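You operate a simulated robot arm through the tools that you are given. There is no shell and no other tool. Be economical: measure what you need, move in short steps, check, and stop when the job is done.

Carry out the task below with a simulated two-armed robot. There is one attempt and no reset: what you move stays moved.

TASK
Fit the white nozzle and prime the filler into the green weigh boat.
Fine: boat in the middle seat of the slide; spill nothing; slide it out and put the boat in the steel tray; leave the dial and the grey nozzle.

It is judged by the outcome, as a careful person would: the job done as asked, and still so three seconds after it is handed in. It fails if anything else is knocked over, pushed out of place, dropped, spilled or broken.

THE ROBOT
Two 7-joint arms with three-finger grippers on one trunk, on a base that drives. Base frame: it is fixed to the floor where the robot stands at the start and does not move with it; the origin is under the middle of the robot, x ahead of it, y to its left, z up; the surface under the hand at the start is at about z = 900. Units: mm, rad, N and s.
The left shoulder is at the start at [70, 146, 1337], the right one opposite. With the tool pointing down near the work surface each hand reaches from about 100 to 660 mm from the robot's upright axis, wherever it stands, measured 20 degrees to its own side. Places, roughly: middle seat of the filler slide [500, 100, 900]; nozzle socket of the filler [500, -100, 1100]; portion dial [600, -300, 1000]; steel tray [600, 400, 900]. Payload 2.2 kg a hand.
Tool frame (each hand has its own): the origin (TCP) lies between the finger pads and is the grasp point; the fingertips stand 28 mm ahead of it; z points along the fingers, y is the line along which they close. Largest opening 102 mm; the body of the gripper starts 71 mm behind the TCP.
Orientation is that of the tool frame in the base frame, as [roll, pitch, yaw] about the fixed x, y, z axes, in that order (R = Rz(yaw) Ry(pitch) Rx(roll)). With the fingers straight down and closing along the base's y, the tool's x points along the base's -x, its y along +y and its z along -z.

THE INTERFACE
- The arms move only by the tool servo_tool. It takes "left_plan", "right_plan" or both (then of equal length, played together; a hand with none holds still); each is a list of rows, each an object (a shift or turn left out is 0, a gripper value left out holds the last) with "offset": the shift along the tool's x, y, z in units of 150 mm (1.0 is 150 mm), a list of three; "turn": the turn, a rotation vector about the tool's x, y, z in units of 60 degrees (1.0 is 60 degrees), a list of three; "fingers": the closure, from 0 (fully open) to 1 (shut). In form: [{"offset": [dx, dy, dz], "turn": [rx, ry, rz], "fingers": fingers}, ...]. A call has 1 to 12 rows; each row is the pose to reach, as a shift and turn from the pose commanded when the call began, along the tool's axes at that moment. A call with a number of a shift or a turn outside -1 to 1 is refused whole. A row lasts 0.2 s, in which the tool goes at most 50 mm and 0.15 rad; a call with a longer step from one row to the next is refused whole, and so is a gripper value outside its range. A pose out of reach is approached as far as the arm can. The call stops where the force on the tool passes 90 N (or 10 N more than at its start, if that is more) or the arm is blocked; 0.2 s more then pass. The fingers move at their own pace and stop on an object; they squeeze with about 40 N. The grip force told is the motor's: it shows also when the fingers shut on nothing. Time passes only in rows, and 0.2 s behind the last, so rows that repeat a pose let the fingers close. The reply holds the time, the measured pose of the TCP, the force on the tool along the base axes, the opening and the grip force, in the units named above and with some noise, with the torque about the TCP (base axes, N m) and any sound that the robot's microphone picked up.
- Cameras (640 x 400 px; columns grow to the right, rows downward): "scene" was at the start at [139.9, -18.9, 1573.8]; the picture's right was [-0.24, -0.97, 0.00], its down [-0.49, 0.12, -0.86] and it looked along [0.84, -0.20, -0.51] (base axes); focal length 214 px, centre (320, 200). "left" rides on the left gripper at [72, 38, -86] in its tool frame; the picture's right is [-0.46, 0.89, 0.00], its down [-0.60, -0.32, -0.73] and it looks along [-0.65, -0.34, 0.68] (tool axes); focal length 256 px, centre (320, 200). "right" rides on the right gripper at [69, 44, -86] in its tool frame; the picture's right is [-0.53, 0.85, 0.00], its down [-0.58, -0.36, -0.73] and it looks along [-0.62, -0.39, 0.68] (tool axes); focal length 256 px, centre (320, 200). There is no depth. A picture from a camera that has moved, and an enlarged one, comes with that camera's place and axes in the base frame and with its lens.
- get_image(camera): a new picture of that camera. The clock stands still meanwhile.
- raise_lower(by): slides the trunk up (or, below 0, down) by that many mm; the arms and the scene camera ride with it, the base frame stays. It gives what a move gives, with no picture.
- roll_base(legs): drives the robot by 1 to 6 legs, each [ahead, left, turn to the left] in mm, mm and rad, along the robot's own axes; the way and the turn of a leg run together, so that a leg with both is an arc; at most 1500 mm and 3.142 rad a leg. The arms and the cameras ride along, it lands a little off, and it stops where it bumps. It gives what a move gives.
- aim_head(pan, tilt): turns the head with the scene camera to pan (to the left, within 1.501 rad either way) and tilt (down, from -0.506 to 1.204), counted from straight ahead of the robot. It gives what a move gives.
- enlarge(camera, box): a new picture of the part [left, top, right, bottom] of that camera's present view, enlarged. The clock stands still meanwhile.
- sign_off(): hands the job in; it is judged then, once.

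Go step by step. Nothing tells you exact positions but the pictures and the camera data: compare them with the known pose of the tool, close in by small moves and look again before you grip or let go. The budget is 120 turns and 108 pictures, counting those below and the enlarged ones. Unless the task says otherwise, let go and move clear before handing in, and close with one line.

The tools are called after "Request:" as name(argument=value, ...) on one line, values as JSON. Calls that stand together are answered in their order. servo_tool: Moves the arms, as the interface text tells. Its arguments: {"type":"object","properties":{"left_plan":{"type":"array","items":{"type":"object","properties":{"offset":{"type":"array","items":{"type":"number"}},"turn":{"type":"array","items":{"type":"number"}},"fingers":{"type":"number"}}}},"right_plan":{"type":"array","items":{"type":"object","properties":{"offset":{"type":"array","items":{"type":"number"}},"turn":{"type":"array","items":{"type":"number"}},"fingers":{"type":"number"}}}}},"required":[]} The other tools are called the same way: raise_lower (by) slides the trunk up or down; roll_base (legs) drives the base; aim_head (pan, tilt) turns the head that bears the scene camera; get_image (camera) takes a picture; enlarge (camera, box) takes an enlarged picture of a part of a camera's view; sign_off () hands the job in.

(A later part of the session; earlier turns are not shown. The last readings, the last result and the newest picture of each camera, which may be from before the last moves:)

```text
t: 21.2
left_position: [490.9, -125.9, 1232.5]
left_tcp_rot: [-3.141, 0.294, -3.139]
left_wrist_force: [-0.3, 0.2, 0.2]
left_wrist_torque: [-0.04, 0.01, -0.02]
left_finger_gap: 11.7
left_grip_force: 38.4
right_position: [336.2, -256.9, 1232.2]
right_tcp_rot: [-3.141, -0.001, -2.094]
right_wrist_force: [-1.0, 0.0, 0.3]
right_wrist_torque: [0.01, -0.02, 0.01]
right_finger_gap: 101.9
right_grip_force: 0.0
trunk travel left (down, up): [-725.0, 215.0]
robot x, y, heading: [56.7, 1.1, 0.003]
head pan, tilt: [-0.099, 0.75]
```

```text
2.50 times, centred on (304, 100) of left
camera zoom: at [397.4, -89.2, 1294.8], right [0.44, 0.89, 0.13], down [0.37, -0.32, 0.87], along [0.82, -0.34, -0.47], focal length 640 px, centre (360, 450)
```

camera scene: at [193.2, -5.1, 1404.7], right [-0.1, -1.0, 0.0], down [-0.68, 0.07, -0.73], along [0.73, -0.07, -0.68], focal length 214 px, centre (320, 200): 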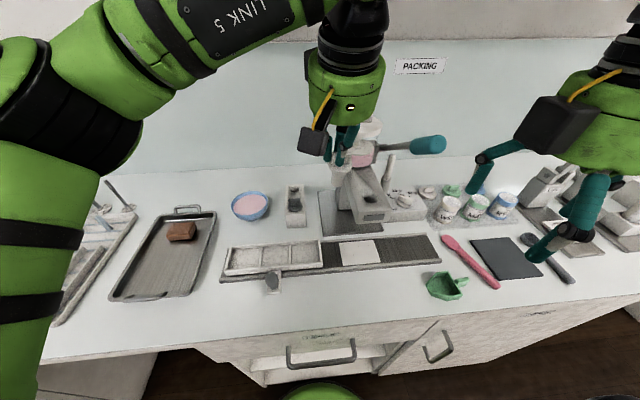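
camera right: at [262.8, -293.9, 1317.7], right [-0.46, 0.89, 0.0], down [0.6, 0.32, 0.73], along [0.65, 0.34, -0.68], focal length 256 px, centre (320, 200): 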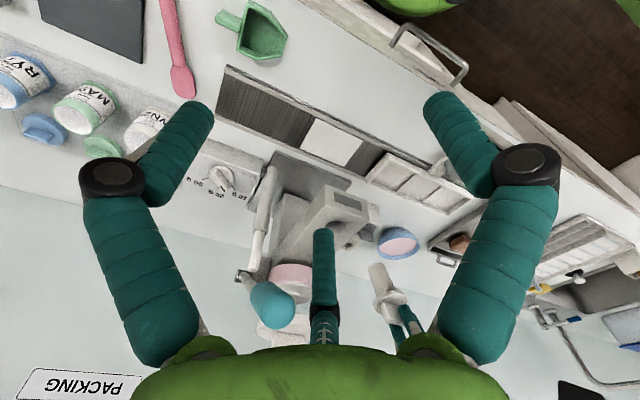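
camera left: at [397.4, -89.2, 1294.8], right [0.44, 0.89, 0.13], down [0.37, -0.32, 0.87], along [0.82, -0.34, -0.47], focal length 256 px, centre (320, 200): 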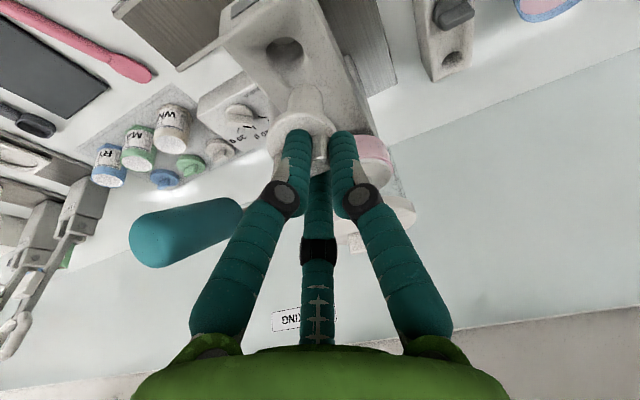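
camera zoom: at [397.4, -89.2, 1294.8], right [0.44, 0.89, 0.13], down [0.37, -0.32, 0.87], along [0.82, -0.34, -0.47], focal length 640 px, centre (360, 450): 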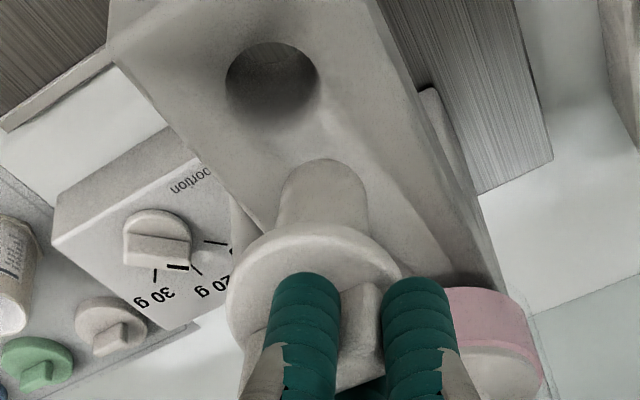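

The nozzle axis seems to have aligned with the tilted tool axis. I'll turn the tool back to vertical over the socket and look again.

Request:
servo_tool(left_plan=[{"offset": [-0.03, -0.02, 0.0], "turn": [0, 0.14, 0], "fingers": 1}, {"offset": [-0.064, -0.04, 0.019], "turn": [0, 0.279, 0]}, {"offset": [-0.064, -0.04, 0.019], "turn": [0, 0.279, 0]}])

Request:
enlarge(camera="scene", box=[355, 140, 435, 220])

Request:
enlarge(camera="left", box=[240, 60, 368, 220])

```text
t: 22.0
left_position: [499.7, -134.7, 1232.7]
left_tcp_rot: [-3.141, -0.001, 3.141]
left_wrist_force: [-0.5, -0.1, -0.6]
left_wrist_torque: [0.02, 0.0, -0.02]
left_finger_gap: 11.5
left_grip_force: 38.5
right_position: [334.7, -255.4, 1232.0]
right_tcp_rot: [3.141, -0.001, -2.095]
right_wrist_force: [0.4, 0.8, 0.1]
right_wrist_torque: [-0.01, 0.0, -0.01]
right_finger_gap: 101.8
right_grip_force: 0.2
trunk travel left (down, up): [-725.0, 215.0]
robot x, y, heading: [61.3, -1.1, 0.002]
head pan, tilt: [-0.099, 0.75]
```

```text
5.00 times, centred on (395, 180) of scene
camera zoom: at [192.5, -4.9, 1404.8], right [-0.1, -1.0, 0.0], down [-0.68, 0.07, -0.73], along [0.73, -0.07, -0.68], focal length 1072 px, centre (-55, 300)
```

zoom: 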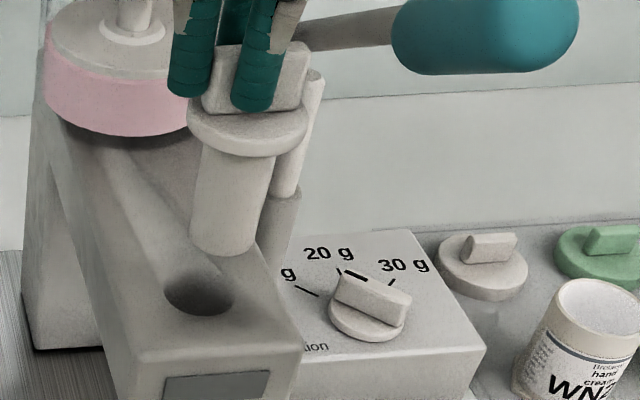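

```text
2.50 times, centred on (304, 140) of left
camera zoom: at [427.4, -95.9, 1319.1], right [0.47, 0.89, 0.0], down [0.6, -0.32, 0.73], along [0.65, -0.34, -0.68], focal length 640 px, centre (360, 350)
```

zoom: 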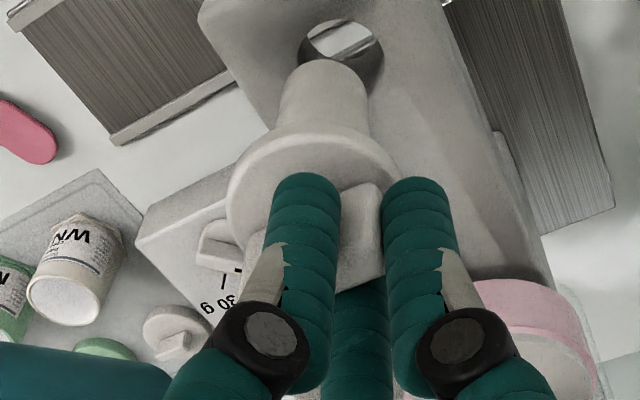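

The stem is vertical with its bottom at about [499, −143, 1143], 3 mm off the hole in x and y. Correcting and lowering 22 mm, then checking.

Request:
servo_tool(left_plan=[{"offset": [-0.02, 0.023, 0.0], "fingers": 1}, {"offset": [-0.02, 0.023, 0.147]}, {"offset": [-0.02, 0.023, 0.147]}])

Request:
enlarge(camera="scene", box=[355, 140, 435, 220])

Request:
enlarge(camera="left", box=[240, 60, 368, 220])

```text
t: 22.8
left_position: [503.4, -132.1, 1209.3]
left_tcp_rot: [-3.141, -0.001, -3.14]
left_wrist_force: [0.5, 0.5, -0.6]
left_wrist_torque: [0.01, 0.01, -0.04]
left_finger_gap: 11.5
left_grip_force: 38.6
right_position: [336.3, -258.6, 1231.4]
right_tcp_rot: [-3.141, -0.001, -2.094]
right_wrist_force: [-0.9, 0.5, -0.3]
right_wrist_torque: [-0.01, 0.03, 0.02]
right_finger_gap: 101.8
right_grip_force: 0.0
trunk travel left (down, up): [-725.0, 215.0]
robot x, y, heading: [58.0, -0.1, 0.003]
head pan, tilt: [-0.099, 0.75]
```

```text
5.00 times, centred on (395, 180) of scene
camera zoom: at [192.8, -5.8, 1404.7], right [-0.1, -1.0, 0.0], down [-0.68, 0.07, -0.73], along [0.73, -0.07, -0.68], focal length 1072 px, centre (-55, 300)
```

zoom: 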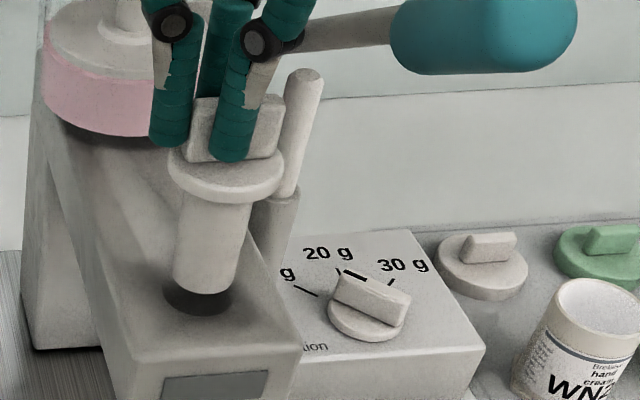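

```text
2.50 times, centred on (304, 140) of left
camera zoom: at [431.0, -94.2, 1296.1], right [0.46, 0.89, 0.0], down [0.6, -0.32, 0.73], along [0.65, -0.34, -0.68], focal length 640 px, centre (360, 350)
```

zoom: 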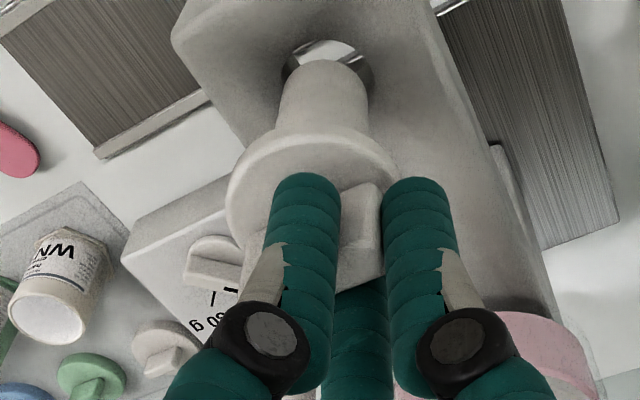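

Well aligned over the hole. Descending 35 mm in small steps.

Request:
servo_tool(left_plan=[{"offset": [0, 0.005, 0.04], "fingers": 1}, {"offset": [0, 0.005, 0.08]}, {"offset": [0, 0.005, 0.12]}, {"offset": [0, 0.005, 0.16]}, {"offset": [0, 0.005, 0.2]}, {"offset": [0, 0.005, 0.233]}, {"offset": [0, 0.005, 0.233]}])

Request:
enlarge(camera="scene", box=[355, 140, 435, 220])

```text
t: 24.4
left_position: [503.3, -129.8, 1175.0]
left_tcp_rot: [-3.14, 0.001, -3.139]
left_wrist_force: [-0.2, -1.9, -1.6]
left_wrist_torque: [-0.17, 0.05, 0.02]
left_finger_gap: 11.3
left_grip_force: 38.4
right_position: [335.9, -258.2, 1232.0]
right_tcp_rot: [3.141, 0.0, -2.095]
right_wrist_force: [-0.8, -0.6, 0.4]
right_wrist_torque: [-0.04, 0.0, 0.0]
right_finger_gap: 102.0
right_grip_force: 0.0
trunk travel left (down, up): [-725.0, 215.0]
robot x, y, heading: [59.2, 2.1, 0.002]
head pan, tilt: [-0.099, 0.75]
```

```text
5.00 times, centred on (395, 180) of scene
camera zoom: at [193.0, -6.2, 1404.7], right [-0.1, -1.0, 0.0], down [-0.68, 0.07, -0.73], along [0.73, -0.07, -0.68], focal length 1072 px, centre (-55, 300)
```

zoom: 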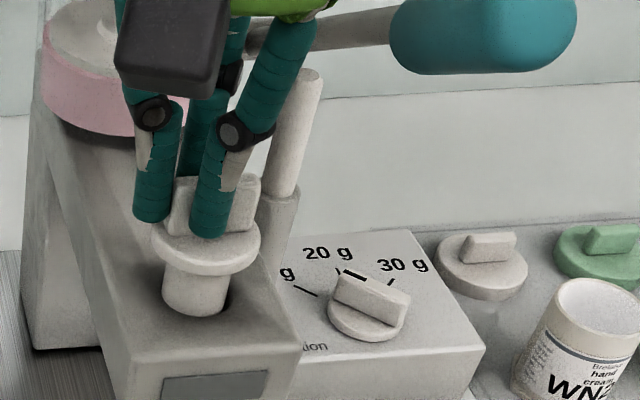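

The stem has entered the socket with little force. Lowering the rest of the way until the flange seats.

Request:
servo_tool(left_plan=[{"offset": [0, 0, 0.03], "fingers": 1}, {"offset": [0, 0, 0.06]}, {"offset": [0, 0, 0.09]}, {"offset": [0, 0, 0.115]}, {"offset": [0, 0, 0.13]}, {"offset": [0, 0, 0.145]}, {"offset": [0, 0, 0.145]}])

Request:
enlarge(camera="scene", box=[355, 140, 435, 220])

Request:
enlarge(camera="left", box=[240, 60, 400, 220])

```text
t: 26.0
left_position: [504.3, -130.7, 1154.0]
left_tcp_rot: [3.139, 0.0, -3.14]
left_wrist_force: [0.1, -1.5, 0.1]
left_wrist_torque: [-0.07, -0.01, -0.01]
left_finger_gap: 11.3
left_grip_force: 38.7
right_position: [335.0, -257.2, 1231.4]
right_tcp_rot: [-3.141, -0.001, -2.095]
right_wrist_force: [0.6, 0.2, 0.4]
right_wrist_torque: [0.0, 0.01, -0.01]
right_finger_gap: 102.1
right_grip_force: 0.0
trunk travel left (down, up): [-725.0, 215.0]
robot x, y, heading: [61.0, 0.4, -0.004]
head pan, tilt: [-0.099, 0.75]
```

```text
5.00 times, centred on (395, 180) of scene
camera zoom: at [193.1, -5.9, 1404.7], right [-0.1, -1.0, 0.0], down [-0.68, 0.07, -0.73], along [0.73, -0.07, -0.68], focal length 1072 px, centre (-55, 300)
```

zoom: 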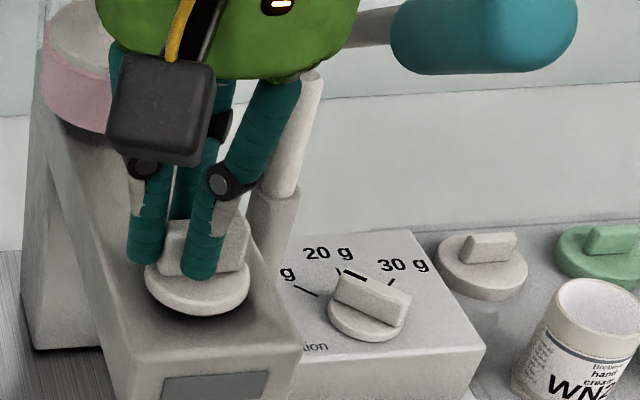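

```text
2.50 times, centred on (320, 140) of left
camera zoom: at [432.0, -92.8, 1240.1], right [0.46, 0.89, 0.0], down [0.6, -0.32, 0.73], along [0.65, -0.34, -0.68], focal length 640 px, centre (320, 350)
```

zoom: 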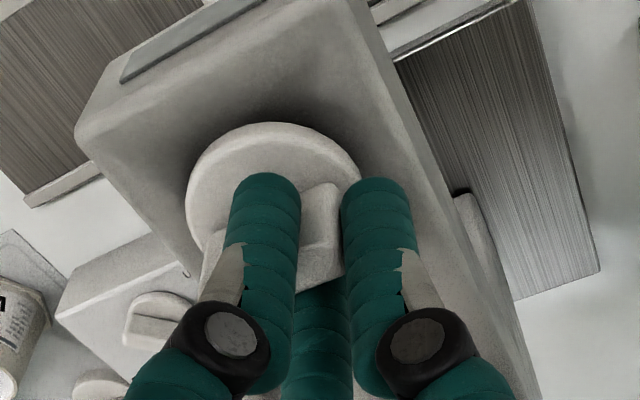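

Nearly seated; a few more millimetres.

Request:
servo_tool(left_plan=[{"offset": [0, 0, 0.015], "fingers": 1}, {"offset": [0, 0, 0.03]}, {"offset": [0, 0, 0.03]}])

Request:
enlarge(camera="scene", box=[375, 170, 425, 210])

```text
t: 26.8
left_position: [503.4, -130.5, 1148.9]
left_tcp_rot: [-3.141, 0.0, -3.14]
left_wrist_force: [0.3, -2.0, 0.7]
left_wrist_torque: [-0.08, 0.02, -0.01]
left_finger_gap: 11.3
left_grip_force: 38.3
right_position: [334.8, -258.8, 1231.0]
right_tcp_rot: [-3.14, -0.002, -2.095]
right_wrist_force: [-0.4, 0.2, -0.1]
right_wrist_torque: [-0.02, -0.01, 0.03]
right_finger_gap: 102.1
right_grip_force: 0.1
trunk travel left (down, up): [-725.0, 215.0]
robot x, y, heading: [60.4, -2.0, -0.002]
head pan, tilt: [-0.099, 0.75]
```

```text
10.00 times, centred on (400, 190) of scene
camera zoom: at [193.0, -6.2, 1404.7], right [-0.1, -1.0, 0.0], down [-0.68, 0.07, -0.73], along [0.73, -0.07, -0.68], focal length 2145 px, centre (-480, 300)
```

zoom: 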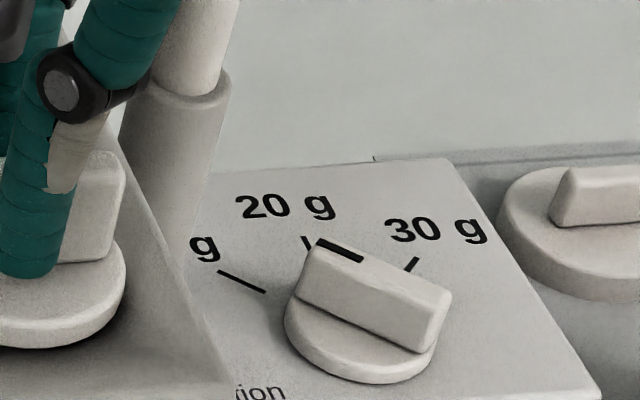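

No seat contact yet; going on in fine steps.

Request:
servo_tool(left_plan=[{"offset": [0, 0, 0.012], "fingers": 1}, {"offset": [0, 0, 0.024]}, {"offset": [0, 0, 0.036]}, {"offset": [0, 0, 0.048]}, {"offset": [0, 0, 0.048]}])

Request:
enlarge(camera="scene", box=[350, 170, 414, 210])

```text
t: 28.0
left_position: [503.7, -130.2, 1145.3]
left_tcp_rot: [-3.137, 0.005, -3.14]
left_wrist_force: [9.0, -6.6, 33.3]
left_wrist_torque: [-0.28, -0.17, 0.09]
left_finger_gap: 11.5
left_grip_force: 38.6
right_position: [335.6, -257.6, 1231.6]
right_tcp_rot: [3.141, 0.002, -2.095]
right_wrist_force: [1.0, 0.3, 0.3]
right_wrist_torque: [-0.05, -0.04, -0.03]
right_finger_gap: 102.0
right_grip_force: 0.0
trunk travel left (down, up): [-725.0, 215.0]
robot x, y, heading: [58.2, 3.4, 0.003]
head pan, tilt: [-0.099, 0.75]
```

```text
10.00 times, centred on (382, 190) of scene
camera zoom: at [191.3, -6.5, 1405.2], right [-0.1, -1.0, 0.0], down [-0.68, 0.07, -0.73], along [0.73, -0.07, -0.68], focal length 2145 px, centre (-300, 300)
```

zoom: 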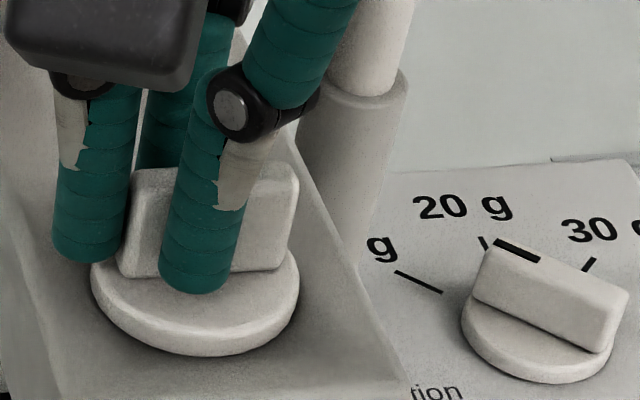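

The flange is seated (33 N). Easing off, opening a little, and rising clear to inspect.

Request:
servo_tool(left_plan=[{"offset": [0, 0, -0.02], "fingers": 1}, {"offset": [0, 0, -0.02], "fingers": 0.7}, {"offset": [0, 0, -0.02], "fingers": 0.65}, {"offset": [0, 0, -0.02], "fingers": 0.65}, {"offset": [0, 0, -0.15], "fingers": 0.65}, {"offset": [0, 0, -0.3], "fingers": 0.65}, {"offset": [0, 0, -0.5], "fingers": 0.65}, {"offset": [0, 0, -0.5], "fingers": 0.65}])

Request:
enlarge(camera="scene", box=[350, 160, 430, 220])

Request:
enlarge(camera="left", box=[220, 20, 420, 150])

```text
t: 29.8
left_position: [503.6, -129.9, 1219.1]
left_tcp_rot: [-3.141, 0.001, -3.139]
left_wrist_force: [-0.3, 0.3, 0.1]
left_wrist_torque: [0.0, -0.01, -0.01]
left_finger_gap: 35.6
left_grip_force: 0.1
right_position: [336.3, -257.7, 1230.8]
right_tcp_rot: [-3.142, 0.0, -2.092]
right_wrist_force: [0.0, -0.2, 0.1]
right_wrist_torque: [0.03, 0.01, -0.01]
right_finger_gap: 102.1
right_grip_force: 0.1
trunk travel left (down, up): [-725.0, 215.0]
robot x, y, heading: [56.5, 1.4, 0.003]
head pan, tilt: [-0.099, 0.75]
```

```text
6.67 times, centred on (390, 190) of scene
camera zoom: at [193.4, -5.4, 1404.7], right [-0.1, -1.0, 0.0], down [-0.68, 0.07, -0.73], along [0.73, -0.07, -0.68], focal length 1430 px, centre (-147, 267)
```

zoom: 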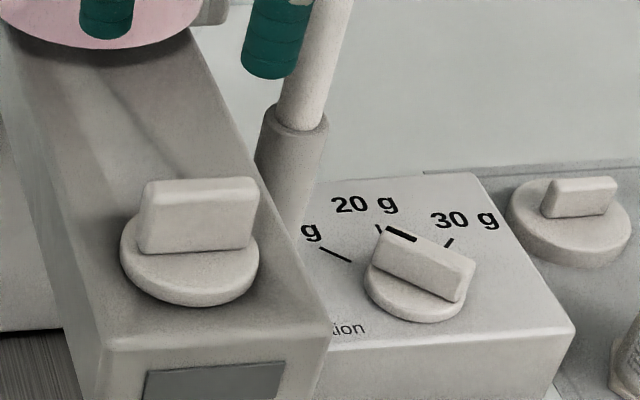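

```text
3.08 times, centred on (320, 85) of left
camera zoom: at [430.7, -92.4, 1306.1], right [0.46, 0.89, 0.0], down [0.6, -0.32, 0.73], along [0.65, -0.34, -0.68], focal length 788 px, centre (320, 554)
```

zoom: 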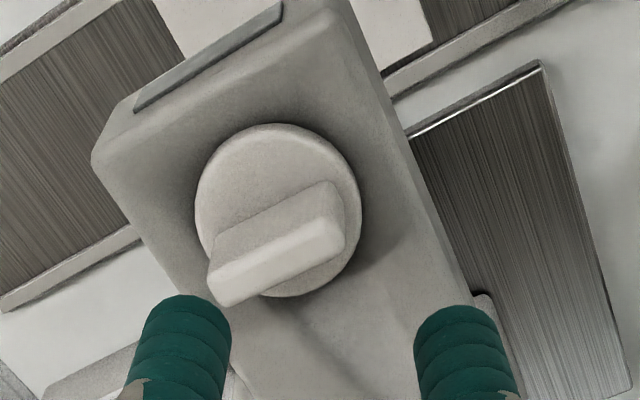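

The nozzle sits flat in the socket. Now I'll move the left hand away to the left and look at the boat with the right camera.

Request:
servo_tool(left_plan=[{"offset": [0, 0.2, -0.1]}, {"offset": [0.05, 0.5, -0.1]}, {"offset": [0.1, 0.8, -0.1]}, {"offset": [0.1, 1.0, -0.1]}, {"offset": [0.1, 1.0, -0.1]}])

Request:
enlarge(camera="right", box=[160, 0, 340, 112])

Request:
enlarge(camera="scene", box=[400, 240, 500, 320])

```text
t: 31.0
left_position: [490.6, 17.3, 1233.7]
left_tcp_rot: [3.139, 0.0, -3.14]
left_wrist_force: [-0.3, 0.1, 0.4]
left_wrist_torque: [0.04, 0.01, 0.0]
left_finger_gap: 35.6
left_grip_force: 0.0
right_position: [337.2, -257.7, 1230.9]
right_tcp_rot: [3.14, -0.001, -2.094]
right_wrist_force: [0.7, -0.1, 0.3]
right_wrist_torque: [-0.02, -0.01, -0.03]
right_finger_gap: 102.1
right_grip_force: 0.1
trunk travel left (down, up): [-725.0, 215.0]
robot x, y, heading: [58.9, -0.1, 0.009]
head pan, tilt: [-0.099, 0.75]
```

```text
3.56 times, centred on (250, 56) of right
camera zoom: at [262.9, -295.0, 1317.5], right [-0.46, 0.89, 0.0], down [0.6, 0.32, 0.73], along [0.65, 0.34, -0.68], focal length 910 px, centre (569, 712)
```

zoom: 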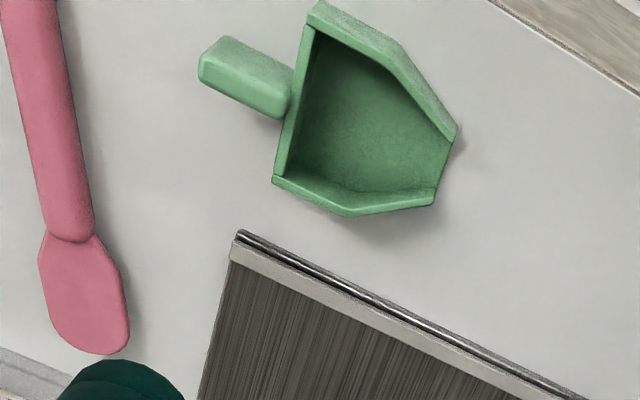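

```text
5.00 times, centred on (450, 280) of scene
camera zoom: at [193.3, -6.2, 1404.7], right [-0.1, -1.0, 0.0], down [-0.68, 0.07, -0.73], along [0.73, -0.07, -0.68], focal length 1072 px, centre (-330, -200)
```

zoom: 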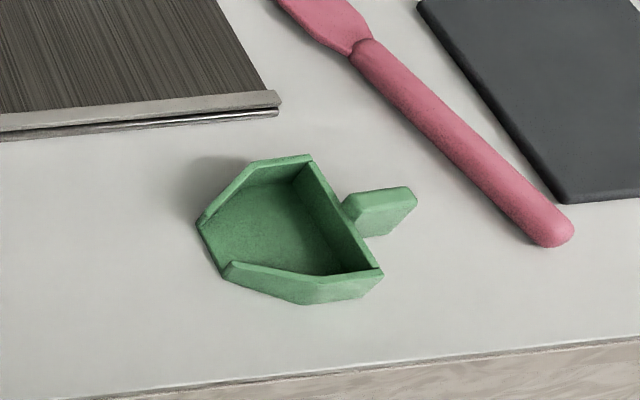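

The boat has a 57×60 mm pan with its mouth toward +y and its handle toward −y at about [397, −362]. Now a close look at the slide's seats.

Request:
enlarge(camera="left", box=[220, 0, 480, 120])

Request:
enlarge(camera="scene", box=[215, 220, 345, 300])

```text
2.46 times, centred on (350, 60) of left
camera zoom: at [418.8, 55.4, 1320.1], right [0.46, 0.89, 0.0], down [0.6, -0.32, 0.73], along [0.65, -0.34, -0.68], focal length 630 px, centre (246, 545)
```

zoom: 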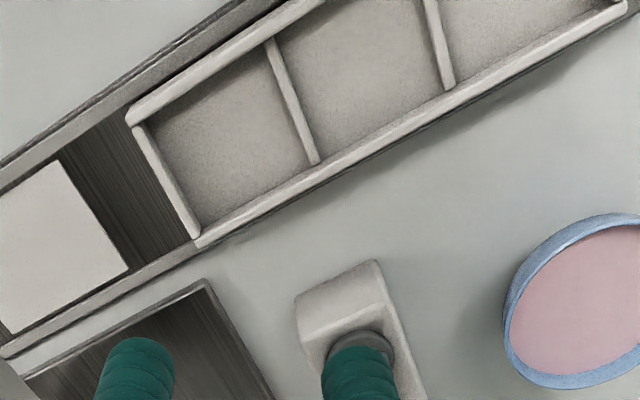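

```text
4.92 times, centred on (280, 260) of scene
camera zoom: at [193.3, -6.2, 1404.7], right [-0.1, -1.0, 0.0], down [-0.68, 0.07, -0.73], along [0.73, -0.07, -0.68], focal length 1056 px, centre (517, -95)
```

zoom: 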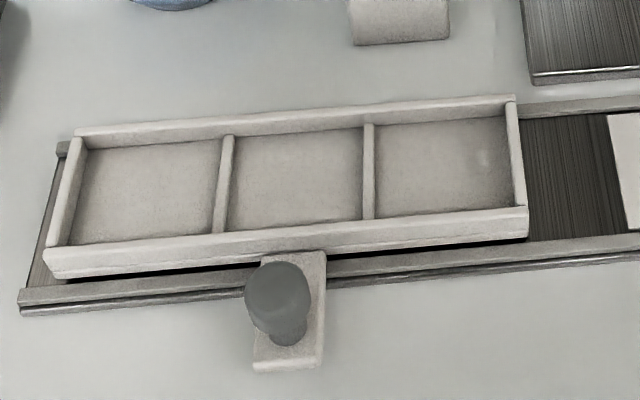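

The seat is about 70×62 mm, so the boat fits as it lies, handle to −y. The hand's three jaws at the current yaw already have one jaw pointing at the handle's free end, so I'll lower the right hand and move it over the handle.

Request:
servo_tool(right_plan=[{"offset": [0, 0, 0.25], "fingers": 0.65}, {"offset": [0, 0, 0.5]}, {"offset": [0.1, -0.15, 0.75]}, {"offset": [0.22, -0.36, 1.0]}, {"offset": [0.33, -0.54, 1.0]}, {"offset": [0.447, -0.72, 1.0]}, {"offset": [0.447, -0.72, 1.0]}])

Request:
get_image(camera="right")

```text
refused: row 4 steps farther than a row can; nothing moved
```

```text
53 pictures are left
camera right: at [262.9, -295.0, 1317.5], right [-0.46, 0.89, 0.0], down [0.6, 0.32, 0.73], along [0.65, 0.34, -0.68], focal length 256 px, centre (320, 200)
```

right: 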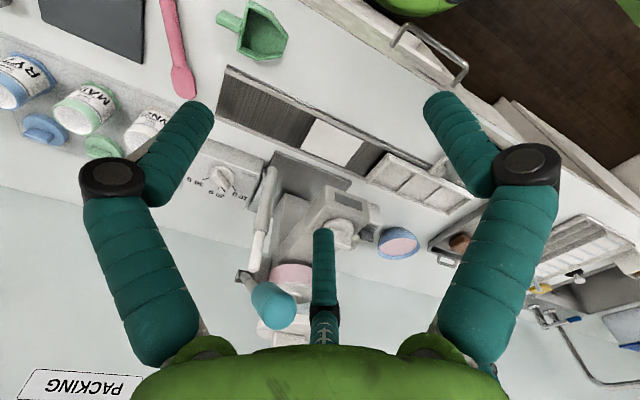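

A step was too long; I'll resend with smaller steps.

Request:
servo_tool(right_plan=[{"offset": [0, 0, 0.25], "fingers": 0.65}, {"offset": [0, 0, 0.5]}, {"offset": [0.1, -0.12, 0.7]}, {"offset": [0.2, -0.3, 0.85]}, {"offset": [0.3, -0.48, 1.0]}, {"offset": [0.4, -0.64, 1.0]}, {"offset": [0.447, -0.72, 1.0]}, {"offset": [0.447, -0.72, 1.0]}])

```text
t: 32.8
left_position: [490.9, 18.3, 1234.0]
left_tcp_rot: [-3.141, 0.0, -3.14]
left_wrist_force: [0.6, -0.7, 0.4]
left_wrist_torque: [0.02, -0.02, 0.02]
left_finger_gap: 35.9
left_grip_force: 0.1
right_position: [357.9, -276.3, 1093.4]
right_tcp_rot: [3.141, -0.001, -2.096]
right_wrist_force: [0.2, 0.1, 0.0]
right_wrist_torque: [0.03, 0.05, 0.0]
right_finger_gap: 35.7
right_grip_force: 0.1
right hand out of reach, approached as far as the arm can: row 4, 5, 6, 7, 8
trunk travel left (down, up): [-725.0, 215.0]
robot x, y, heading: [60.2, -0.4, 0.004]
head pan, tilt: [-0.099, 0.75]
```

This yaw hits a joint limit further right. The jaws repeat every 120°, so I'll rotate the other way to yaw +2.09.

Request:
servo_tool(right_plan=[{"turn": [0, 0, 0.14]}, {"turn": [0, 0, 0.28]}, {"turn": [0, 0, 0.42]}, {"turn": [0, 0, 0.56]}, {"turn": [0, 0, 0.7]}, {"turn": [0, 0, 0.84]}, {"turn": [0, 0, 0.98]}, {"turn": [0, 0, 1.0]}])

Request:
servo_tool(right_plan=[{"turn": [0, 0, 0.14]}, {"turn": [0, 0, 0.28]}, {"turn": [0, 0, 0.42]}, {"turn": [0, 0, 0.56]}, {"turn": [0, 0, 0.7]}, {"turn": [0, 0, 0.84]}, {"turn": [0, 0, 0.98]}, {"turn": [0, 0, 1.0]}])

```text
t: 34.6
left_position: [490.6, 17.8, 1234.0]
left_tcp_rot: [-3.141, 0.0, -3.139]
left_wrist_force: [1.3, -0.1, 0.5]
left_wrist_torque: [-0.02, 0.0, 0.02]
left_finger_gap: 35.9
left_grip_force: 0.1
right_position: [361.6, -277.4, 1090.5]
right_tcp_rot: [-3.14, -0.002, 3.14]
right_wrist_force: [-0.4, 0.0, -0.3]
right_wrist_torque: [0.02, 0.01, 0.0]
right_finger_gap: 35.8
right_grip_force: 0.1
trunk travel left (down, up): [-725.0, 215.0]
robot x, y, heading: [56.9, 0.9, 0.003]
head pan, tilt: [-0.099, 0.75]
```

```text
t: 36.4
left_position: [490.4, 18.1, 1234.4]
left_tcp_rot: [-3.14, 0.001, -3.14]
left_wrist_force: [0.4, 0.2, -0.4]
left_wrist_torque: [-0.02, -0.03, 0.0]
left_finger_gap: 35.4
left_grip_force: 0.1
right_position: [361.7, -277.2, 1089.8]
right_tcp_rot: [3.14, 0.0, 2.092]
right_wrist_force: [0.6, -0.7, 0.9]
right_wrist_torque: [0.0, 0.0, 0.01]
right_finger_gap: 35.6
right_grip_force: 0.1
trunk travel left (down, up): [-725.0, 215.0]
robot x, y, heading: [56.8, 2.6, 0.002]
head pan, tilt: [-0.099, 0.75]
```

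Yaw reached. Moving above the handle.

Request:
servo_tool(right_plan=[{"offset": [-0.2, -0.03, 0.1]}, {"offset": [-0.4, -0.07, 0.25]}, {"offset": [-0.6, -0.1, 0.4]}, {"offset": [-0.653, -0.108, 0.53]}, {"offset": [-0.653, -0.108, 0.53]}])

Request:
get_image(camera="right")

```text
t: 37.6
left_position: [490.4, 17.8, 1234.3]
left_tcp_rot: [3.141, 0.0, -3.139]
left_wrist_force: [0.3, -0.4, -0.2]
left_wrist_torque: [-0.04, -0.02, 0.02]
left_finger_gap: 35.6
left_grip_force: 0.2
right_position: [399.7, -368.9, 1012.1]
right_tcp_rot: [3.141, 0.001, 2.094]
right_wrist_force: [0.1, 1.1, -0.6]
right_wrist_torque: [0.01, 0.0, 0.02]
right_finger_gap: 35.7
right_grip_force: 0.1
trunk travel left (down, up): [-725.0, 215.0]
robot x, y, heading: [57.3, -1.9, 0.002]
head pan, tilt: [-0.099, 0.75]
```

```text
52 pictures are left
camera right: at [402.0, -287.9, 1098.7], right [1.0, -0.04, 0.0], down [-0.03, -0.68, 0.73], along [-0.03, -0.73, -0.68], focal length 256 px, centre (320, 200)
```

right: 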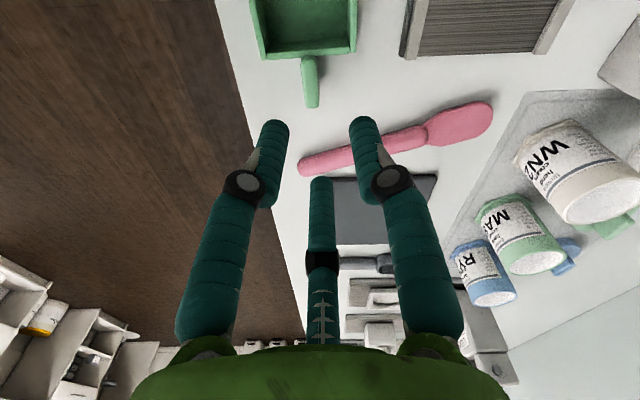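

The handle is at x=392, y −346…−378. Descending over it, then a check.

Request:
servo_tool(right_plan=[{"offset": [0.026, -0.044, 0.1]}, {"offset": [0.026, -0.044, 0.25]}, {"offset": [0.026, -0.044, 0.38]}, {"offset": [0.026, -0.044, 0.44]}, {"offset": [0.026, -0.044, 0.44]}])

Request:
enlarge(camera="right", box=[220, 60, 420, 200])

Request:
enlarge(camera="scene", box=[410, 250, 490, 310])

```text
t: 38.8
left_position: [491.0, 18.0, 1234.0]
left_tcp_rot: [-3.141, -0.001, -3.141]
left_wrist_force: [-0.3, 0.3, -0.3]
left_wrist_torque: [0.01, -0.02, 0.0]
left_finger_gap: 35.6
left_grip_force: 0.0
right_position: [389.3, -368.7, 943.1]
right_tcp_rot: [-3.14, 0.0, 2.095]
right_wrist_force: [-0.1, -0.4, 0.1]
right_wrist_torque: [0.0, 0.01, -0.03]
right_finger_gap: 35.7
right_grip_force: 0.0
trunk travel left (down, up): [-725.0, 215.0]
robot x, y, heading: [59.7, -2.0, 0.0]
head pan, tilt: [-0.099, 0.75]
```

```text
2.86 times, centred on (320, 130) of right
camera zoom: at [392.4, -286.7, 1030.0], right [1.0, -0.04, 0.0], down [-0.03, -0.68, 0.73], along [-0.03, -0.73, -0.68], focal length 731 px, centre (320, 400)
```

zoom: 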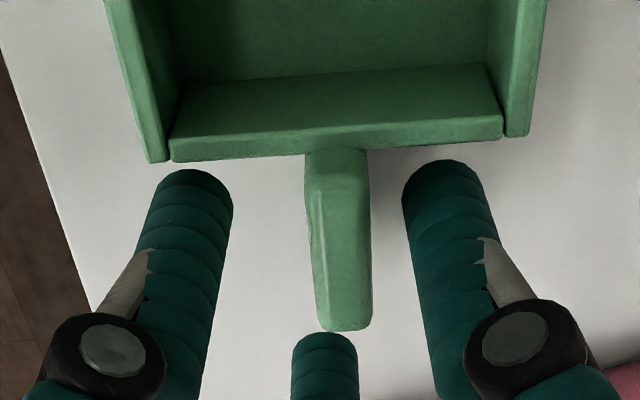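

```text
6.67 times, centred on (450, 280) of scene
camera zoom: at [193.2, -5.5, 1404.7], right [-0.1, -1.0, 0.0], down [-0.68, 0.07, -0.73], along [0.73, -0.07, -0.68], focal length 1430 px, centre (-547, -333)
```

zoom: 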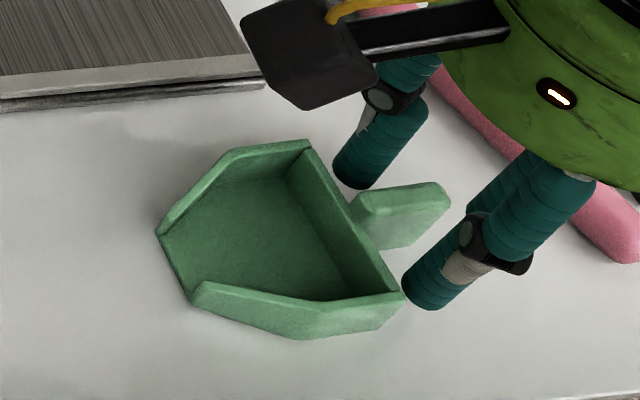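

The handle lies between the jaws, 3–4 mm toward +x. Adjusting, lowering 7 mm and closing.

Request:
servo_tool(right_plan=[{"offset": [-0.01, 0.019, 0.02], "fingers": 0.65}, {"offset": [-0.01, 0.019, 0.047], "fingers": 0.65}, {"offset": [-0.01, 0.019, 0.047], "fingers": 0.75}, {"offset": [-0.01, 0.019, 0.047], "fingers": 0.85}, {"offset": [-0.01, 0.019, 0.047], "fingers": 1}, {"offset": [-0.01, 0.019, 0.047], "fingers": 1}])

Request:
enlarge(camera="right", box=[220, 60, 420, 200])

```text
t: 40.2
left_position: [490.8, 18.0, 1234.2]
left_tcp_rot: [3.141, 0.001, -3.14]
left_wrist_force: [-0.9, 0.5, -0.5]
left_wrist_torque: [0.04, -0.04, 0.01]
left_finger_gap: 35.7
left_grip_force: 0.0
right_position: [393.5, -369.9, 938.3]
right_tcp_rot: [-3.14, 0.001, 2.095]
right_wrist_force: [0.3, 0.5, 0.1]
right_wrist_torque: [-0.03, 0.02, -0.02]
right_finger_gap: 11.1
right_grip_force: 38.0
trunk travel left (down, up): [-725.0, 215.0]
robot x, y, heading: [59.0, -1.2, 0.001]
head pan, tilt: [-0.099, 0.75]
```

```text
2.86 times, centred on (320, 130) of right
camera zoom: at [395.3, -287.0, 1023.6], right [1.0, -0.04, 0.0], down [-0.03, -0.68, 0.73], along [-0.03, -0.73, -0.68], focal length 731 px, centre (320, 400)
```

zoom: 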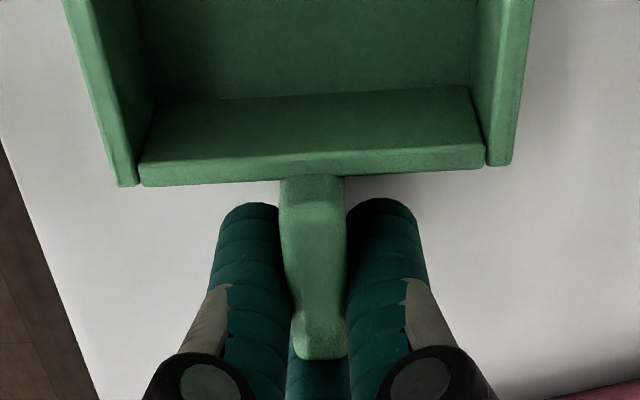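

The boat's handle is firmly held (gap 11). Lifting 70 mm and checking it's level.

Request:
servo_tool(right_plan=[{"offset": [0, 0, -0.06], "fingers": 1}, {"offset": [0, 0, -0.15], "fingers": 1}, {"offset": [0, 0, -0.3], "fingers": 1}, {"offset": [0, 0, -0.47], "fingers": 1}, {"offset": [0, 0, -0.47], "fingers": 1}])

Request:
roll_base(legs=[[-20, 0, 0], [0, 250, 0]])

Request:
get_image(camera="scene")

Request:
get_image(camera="right")

```text
t: 41.4
left_position: [491.4, 17.6, 1233.6]
left_tcp_rot: [-3.141, -0.001, -3.141]
left_wrist_force: [0.5, 0.3, 1.0]
left_wrist_torque: [-0.01, 0.0, 0.01]
left_finger_gap: 36.0
left_grip_force: 0.0
right_position: [394.5, -367.8, 1008.7]
right_tcp_rot: [-3.138, 0.0, 2.094]
right_wrist_force: [-0.7, 0.6, 0.1]
right_wrist_torque: [0.0, 0.02, 0.06]
right_finger_gap: 11.0
right_grip_force: 38.5
trunk travel left (down, up): [-725.0, 215.0]
robot x, y, heading: [56.6, 2.1, 0.006]
head pan, tilt: [-0.099, 0.75]
```

```text
t: 43.6
left_position: [471.2, 260.2, 1234.2]
left_tcp_rot: [3.139, -0.001, 3.139]
left_wrist_force: [-0.2, -0.2, 0.0]
left_wrist_torque: [-0.01, -0.03, 0.01]
left_finger_gap: 35.5
left_grip_force: 0.1
right_position: [374.2, -125.3, 1008.5]
right_tcp_rot: [3.14, -0.002, 2.094]
right_wrist_force: [0.2, -1.4, 0.0]
right_wrist_torque: [0.0, 0.01, -0.02]
right_finger_gap: 10.6
right_grip_force: 37.6
trunk travel left (down, up): [-725.0, 215.0]
robot x, y, heading: [35.1, 243.7, 0.001]
head pan, tilt: [-0.099, 0.75]
```

```text
48 pictures are left
camera scene: at [172.8, 236.8, 1404.7], right [-0.1, -0.99, 0.0], down [-0.68, 0.07, -0.73], along [0.73, -0.07, -0.68], focal length 214 px, centre (320, 200)
```

scene: 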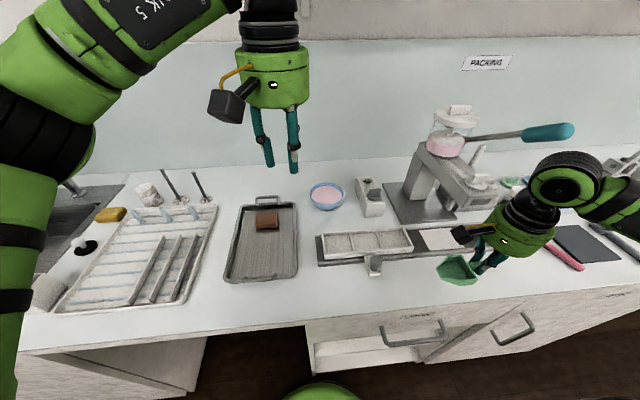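

```text
47 pictures are left
camera right: at [376.0, -44.0, 1094.3], right [1.0, -0.04, 0.0], down [-0.03, -0.68, 0.73], along [-0.03, -0.73, -0.68], focal length 256 px, centre (320, 200)
```

right: 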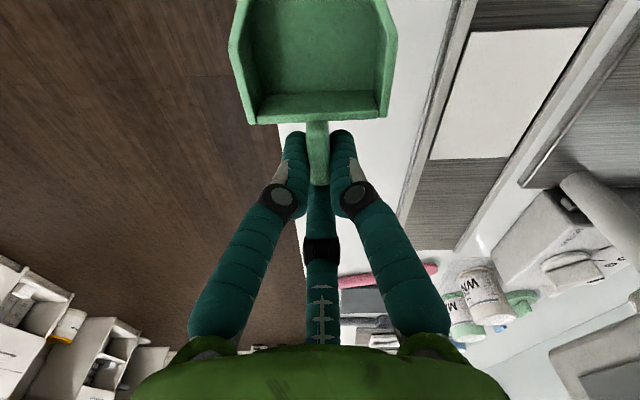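

Boat is level. Moving along +y clear of the filler, then forward over the middle seat.

Request:
servo_tool(right_plan=[{"offset": [0.2, 0.115, 0], "fingers": 1}, {"offset": [0.4, 0.23, 0]}, {"offset": [0.6, 0.346, 0]}, {"offset": [0.8, 0.462, 0]}, {"offset": [0.877, 0.506, 0]}, {"offset": [0.877, 0.506, 0]}])

Request:
servo_tool(right_plan=[{"offset": [-0.1, 0.173, 0], "fingers": 1}, {"offset": [-0.2, 0.346, 0]}, {"offset": [-0.3, 0.52, 0]}, {"offset": [-0.4, 0.693, 0]}, {"offset": [-0.483, 0.837, 0]}, {"offset": [-0.483, 0.837, 0]}])

Request:
enlarge(camera="scene", box=[310, 190, 470, 290])

Request:
get_image(camera="right")

```text
t: 45.0
left_position: [472.3, 261.4, 1234.8]
left_tcp_rot: [-3.141, 0.0, 3.141]
left_wrist_force: [0.1, -0.2, 0.4]
left_wrist_torque: [-0.04, -0.04, 0.0]
left_finger_gap: 35.7
left_grip_force: 0.0
right_position: [374.0, 27.9, 1008.2]
right_tcp_rot: [-3.139, -0.002, 2.094]
right_wrist_force: [-0.5, 0.3, -0.2]
right_wrist_torque: [0.01, -0.01, -0.01]
right_finger_gap: 10.8
right_grip_force: 37.8
trunk travel left (down, up): [-725.0, 215.0]
robot x, y, heading: [39.5, 243.6, 0.002]
head pan, tilt: [-0.099, 0.75]
```

```text
t: 46.4
left_position: [468.5, 260.1, 1235.0]
left_tcp_rot: [-3.141, 0.0, 3.139]
left_wrist_force: [-1.3, -0.8, -0.7]
left_wrist_torque: [0.0, -0.03, 0.02]
left_finger_gap: 35.6
left_grip_force: 0.1
right_position: [517.5, 25.6, 1008.8]
right_tcp_rot: [-3.14, 0.0, 2.092]
right_wrist_force: [0.0, -0.3, -0.7]
right_wrist_torque: [-0.04, 0.0, 0.02]
right_finger_gap: 10.6
right_grip_force: 38.4
trunk travel left (down, up): [-725.0, 215.0]
robot x, y, heading: [38.1, 246.2, 0.002]
head pan, tilt: [-0.099, 0.75]
```

```text
4.00 times, centred on (390, 240) of scene
camera zoom: at [172.6, 238.3, 1404.8], right [-0.1, -0.99, 0.0], down [-0.68, 0.07, -0.73], along [0.73, -0.07, -0.68], focal length 858 px, centre (40, 40)
```

zoom: 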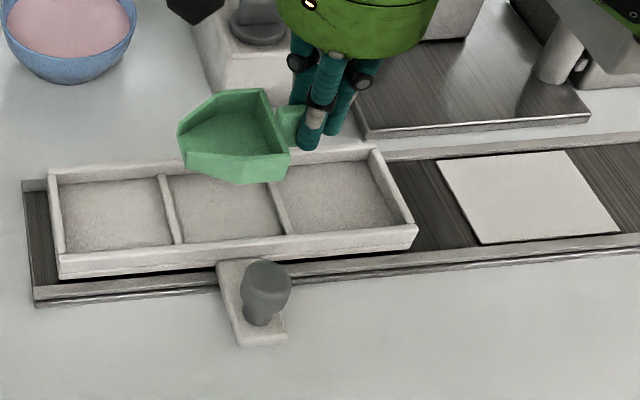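

```text
45 pictures are left
camera right: at [520.4, 107.4, 1094.5], right [1.0, -0.04, 0.0], down [-0.03, -0.68, 0.73], along [-0.03, -0.73, -0.68], focal length 256 px, centre (320, 200)
```

right: 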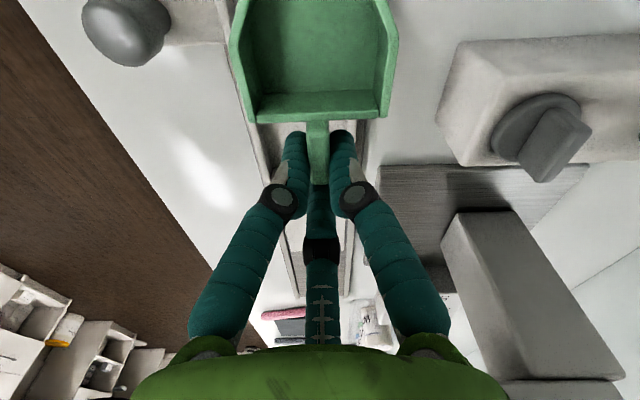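

Estimated pan centre is within ~5 mm of the seat. Lowering to just above the walls to compare directly.

Request:
servo_tool(right_plan=[{"offset": [0, 0, 0.08], "fingers": 1}, {"offset": [0, 0, 0.16]}, {"offset": [0, 0, 0.25]}, {"offset": [0, 0, 0.25]}])

Request:
enlarge(camera="scene", box=[320, 210, 424, 275])

Request:
enlarge(camera="left", box=[0, 0, 320, 200])

```text
t: 47.4
left_position: [471.0, 260.9, 1234.4]
left_tcp_rot: [-3.139, 0.001, 3.139]
left_wrist_force: [0.4, -1.1, -0.7]
left_wrist_torque: [0.0, 0.0, -0.02]
left_finger_gap: 35.8
left_grip_force: 0.0
right_position: [518.6, 25.8, 971.2]
right_tcp_rot: [3.14, 0.001, 2.093]
right_wrist_force: [0.9, -0.5, 6.3]
right_wrist_torque: [0.14, -0.15, -0.01]
right_finger_gap: 10.6
right_grip_force: 37.7
trunk travel left (down, up): [-725.0, 215.0]
robot x, y, heading: [40.4, 241.9, -0.001]
head pan, tilt: [-0.099, 0.75]
```

```text
6.15 times, centred on (372, 242) of scene
camera zoom: at [172.0, 238.7, 1404.9], right [-0.1, -0.99, 0.0], down [-0.68, 0.07, -0.73], along [0.73, -0.07, -0.68], focal length 1320 px, centre (0, -62)
```

zoom: 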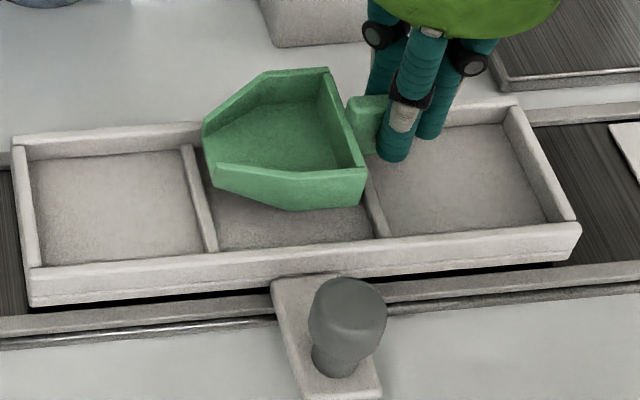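

```text
2.00 times, centred on (160, 100) of left
camera zoom: at [397.6, 299.2, 1320.7], right [0.47, 0.88, 0.0], down [0.6, -0.32, 0.73], along [0.65, -0.34, -0.68], focal length 512 px, centre (640, 400)
```

zoom: 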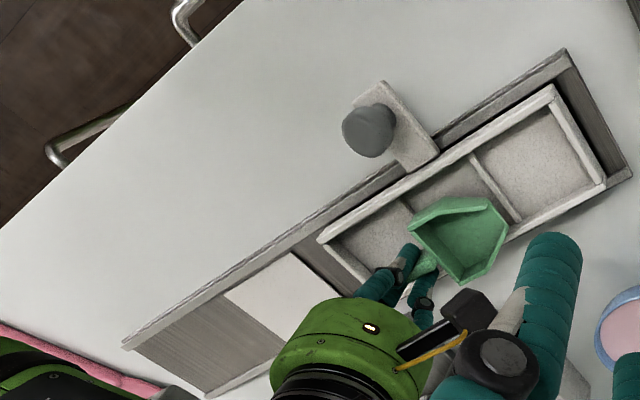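

A slight touch: the pan's far edge met the slide's back wall, whose top is near z 933, so the seat centre is really about [506, 79]. Raising, shifting back 12 mm and rechecking.

Request:
servo_tool(right_plan=[{"offset": [0, 0, -0.06], "fingers": 1}, {"offset": [0.027, -0.08, -0.06]}, {"offset": [0.027, -0.08, -0.02]}, {"offset": [0.027, -0.08, 0.02]}, {"offset": [0.027, -0.08, 0.02]}])

Request:
enlarge(camera="scene", box=[320, 210, 424, 275])

Request:
enlarge(camera="left", box=[140, 40, 320, 155])

```text
t: 48.6
left_position: [470.4, 262.1, 1235.6]
left_tcp_rot: [-3.141, 0.001, 3.139]
left_wrist_force: [-0.1, -0.2, -0.6]
left_wrist_torque: [-0.01, -0.02, -0.01]
left_finger_gap: 35.8
left_grip_force: 0.1
right_position: [506.4, 25.1, 971.0]
right_tcp_rot: [3.137, 0.002, 2.092]
right_wrist_force: [0.8, -0.9, 13.1]
right_wrist_torque: [0.36, -0.47, -0.03]
right_finger_gap: 10.5
right_grip_force: 38.1
trunk travel left (down, up): [-725.0, 215.0]
robot x, y, heading: [35.7, 246.5, -0.003]
head pan, tilt: [-0.099, 0.75]
```

```text
6.15 times, centred on (372, 242) of scene
camera zoom: at [171.2, 239.1, 1405.1], right [-0.1, -0.99, 0.0], down [-0.68, 0.07, -0.73], along [0.73, -0.07, -0.68], focal length 1320 px, centre (0, -62)
```

zoom: 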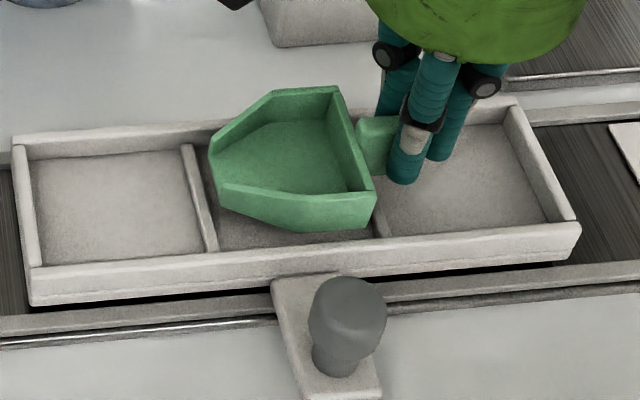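

```text
3.48 times, centred on (230, 98) of left
camera zoom: at [396.9, 299.6, 1321.0], right [0.47, 0.88, 0.0], down [0.6, -0.32, 0.73], along [0.65, -0.34, -0.68], focal length 890 px, centre (633, 556)
```

zoom: 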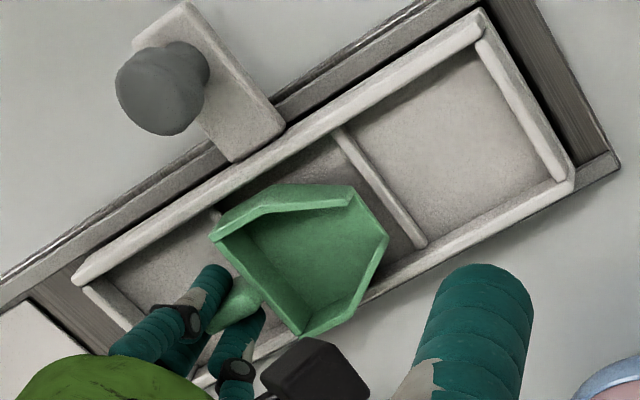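

Torque and image geometry show the pan's back edge resting on the right divider (middle seat centre y≈83). Raising, shifting +6 mm in y and −3 in x, then lowering in small steps.

Request:
servo_tool(right_plan=[{"offset": [0, 0, -0.08], "fingers": 1}, {"offset": [0.045, 0.003, -0.08]}, {"offset": [0.045, 0.003, -0.03]}, {"offset": [0.045, 0.003, 0.01]}, {"offset": [0.045, 0.003, 0.04]}, {"offset": [0.045, 0.003, 0.04]}])

```text
t: 50.0
left_position: [471.4, 261.5, 1233.9]
left_tcp_rot: [3.141, -0.001, 3.141]
left_wrist_force: [-0.5, -0.5, 0.0]
left_wrist_torque: [-0.02, 0.0, 0.0]
left_finger_gap: 35.7
left_grip_force: 0.1
right_position: [505.2, 29.6, 963.7]
right_tcp_rot: [-3.14, 0.0, 2.092]
right_wrist_force: [0.2, 0.0, -0.5]
right_wrist_torque: [-0.01, -0.02, 0.0]
right_finger_gap: 10.7
right_grip_force: 37.7
trunk travel left (down, up): [-725.0, 215.0]
robot x, y, heading: [41.4, 245.6, 0.002]
head pan, tilt: [-0.099, 0.75]
```

No contact now below the wall height, so it's entering the seat. Lowering further.

Request:
servo_tool(right_plan=[{"offset": [0, 0, 0.02], "fingers": 1}, {"offset": [0, 0, 0.04]}, {"offset": [0, 0, 0.06]}, {"offset": [0, 0, 0.06]}])

Request:
enlarge(camera="scene", box=[320, 210, 424, 275])

```text
t: 51.0
left_position: [466.7, 261.3, 1236.1]
left_tcp_rot: [3.141, 0.002, 3.139]
left_wrist_force: [-0.4, 0.1, -0.7]
left_wrist_torque: [0.01, 0.02, -0.02]
left_finger_gap: 35.7
left_grip_force: 0.1
right_position: [503.8, 29.0, 958.4]
right_tcp_rot: [3.13, 0.002, 2.088]
right_wrist_force: [5.6, -7.1, 35.0]
right_wrist_torque: [0.03, -0.14, -0.04]
right_finger_gap: 10.6
right_grip_force: 37.3
trunk travel left (down, up): [-725.0, 215.0]
robot x, y, heading: [37.0, 245.2, -0.003]
head pan, tilt: [-0.099, 0.75]
```

```text
6.15 times, centred on (372, 242) of scene
camera zoom: at [169.6, 238.8, 1405.2], right [-0.1, -0.99, 0.0], down [-0.68, 0.07, -0.73], along [0.73, -0.07, -0.68], focal length 1320 px, centre (0, -62)
```

zoom: 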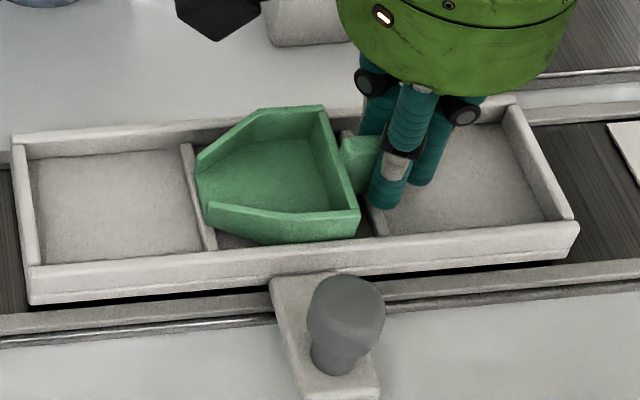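

Torque says the fingertips (not the boat) are touching the divider top. Raising slightly, shifting 3 mm to −y, and lowering again.

Request:
servo_tool(right_plan=[{"offset": [0, 0, -0.05], "fingers": 1}, {"offset": [-0.0173, -0.01, -0.05]}, {"offset": [-0.0173, -0.01, -0.02]}, {"offset": [-0.0173, -0.01, 0.0]}, {"offset": [-0.0173, -0.01, 0.0]}])

```text
t: 52.2
left_position: [468.2, 264.3, 1234.8]
left_tcp_rot: [-3.139, 0.004, 3.139]
left_wrist_force: [0.5, 1.2, 0.3]
left_wrist_torque: [0.02, -0.04, 0.01]
left_finger_gap: 35.6
left_grip_force: 0.0
right_position: [502.1, 28.5, 958.7]
right_tcp_rot: [3.134, 0.002, 2.093]
right_wrist_force: [3.5, 2.9, 31.8]
right_wrist_torque: [0.33, -0.09, -0.03]
right_finger_gap: 10.6
right_grip_force: 38.6
trunk travel left (down, up): [-725.0, 215.0]
robot x, y, heading: [35.6, 245.5, 0.001]
head pan, tilt: [-0.099, 0.75]
```

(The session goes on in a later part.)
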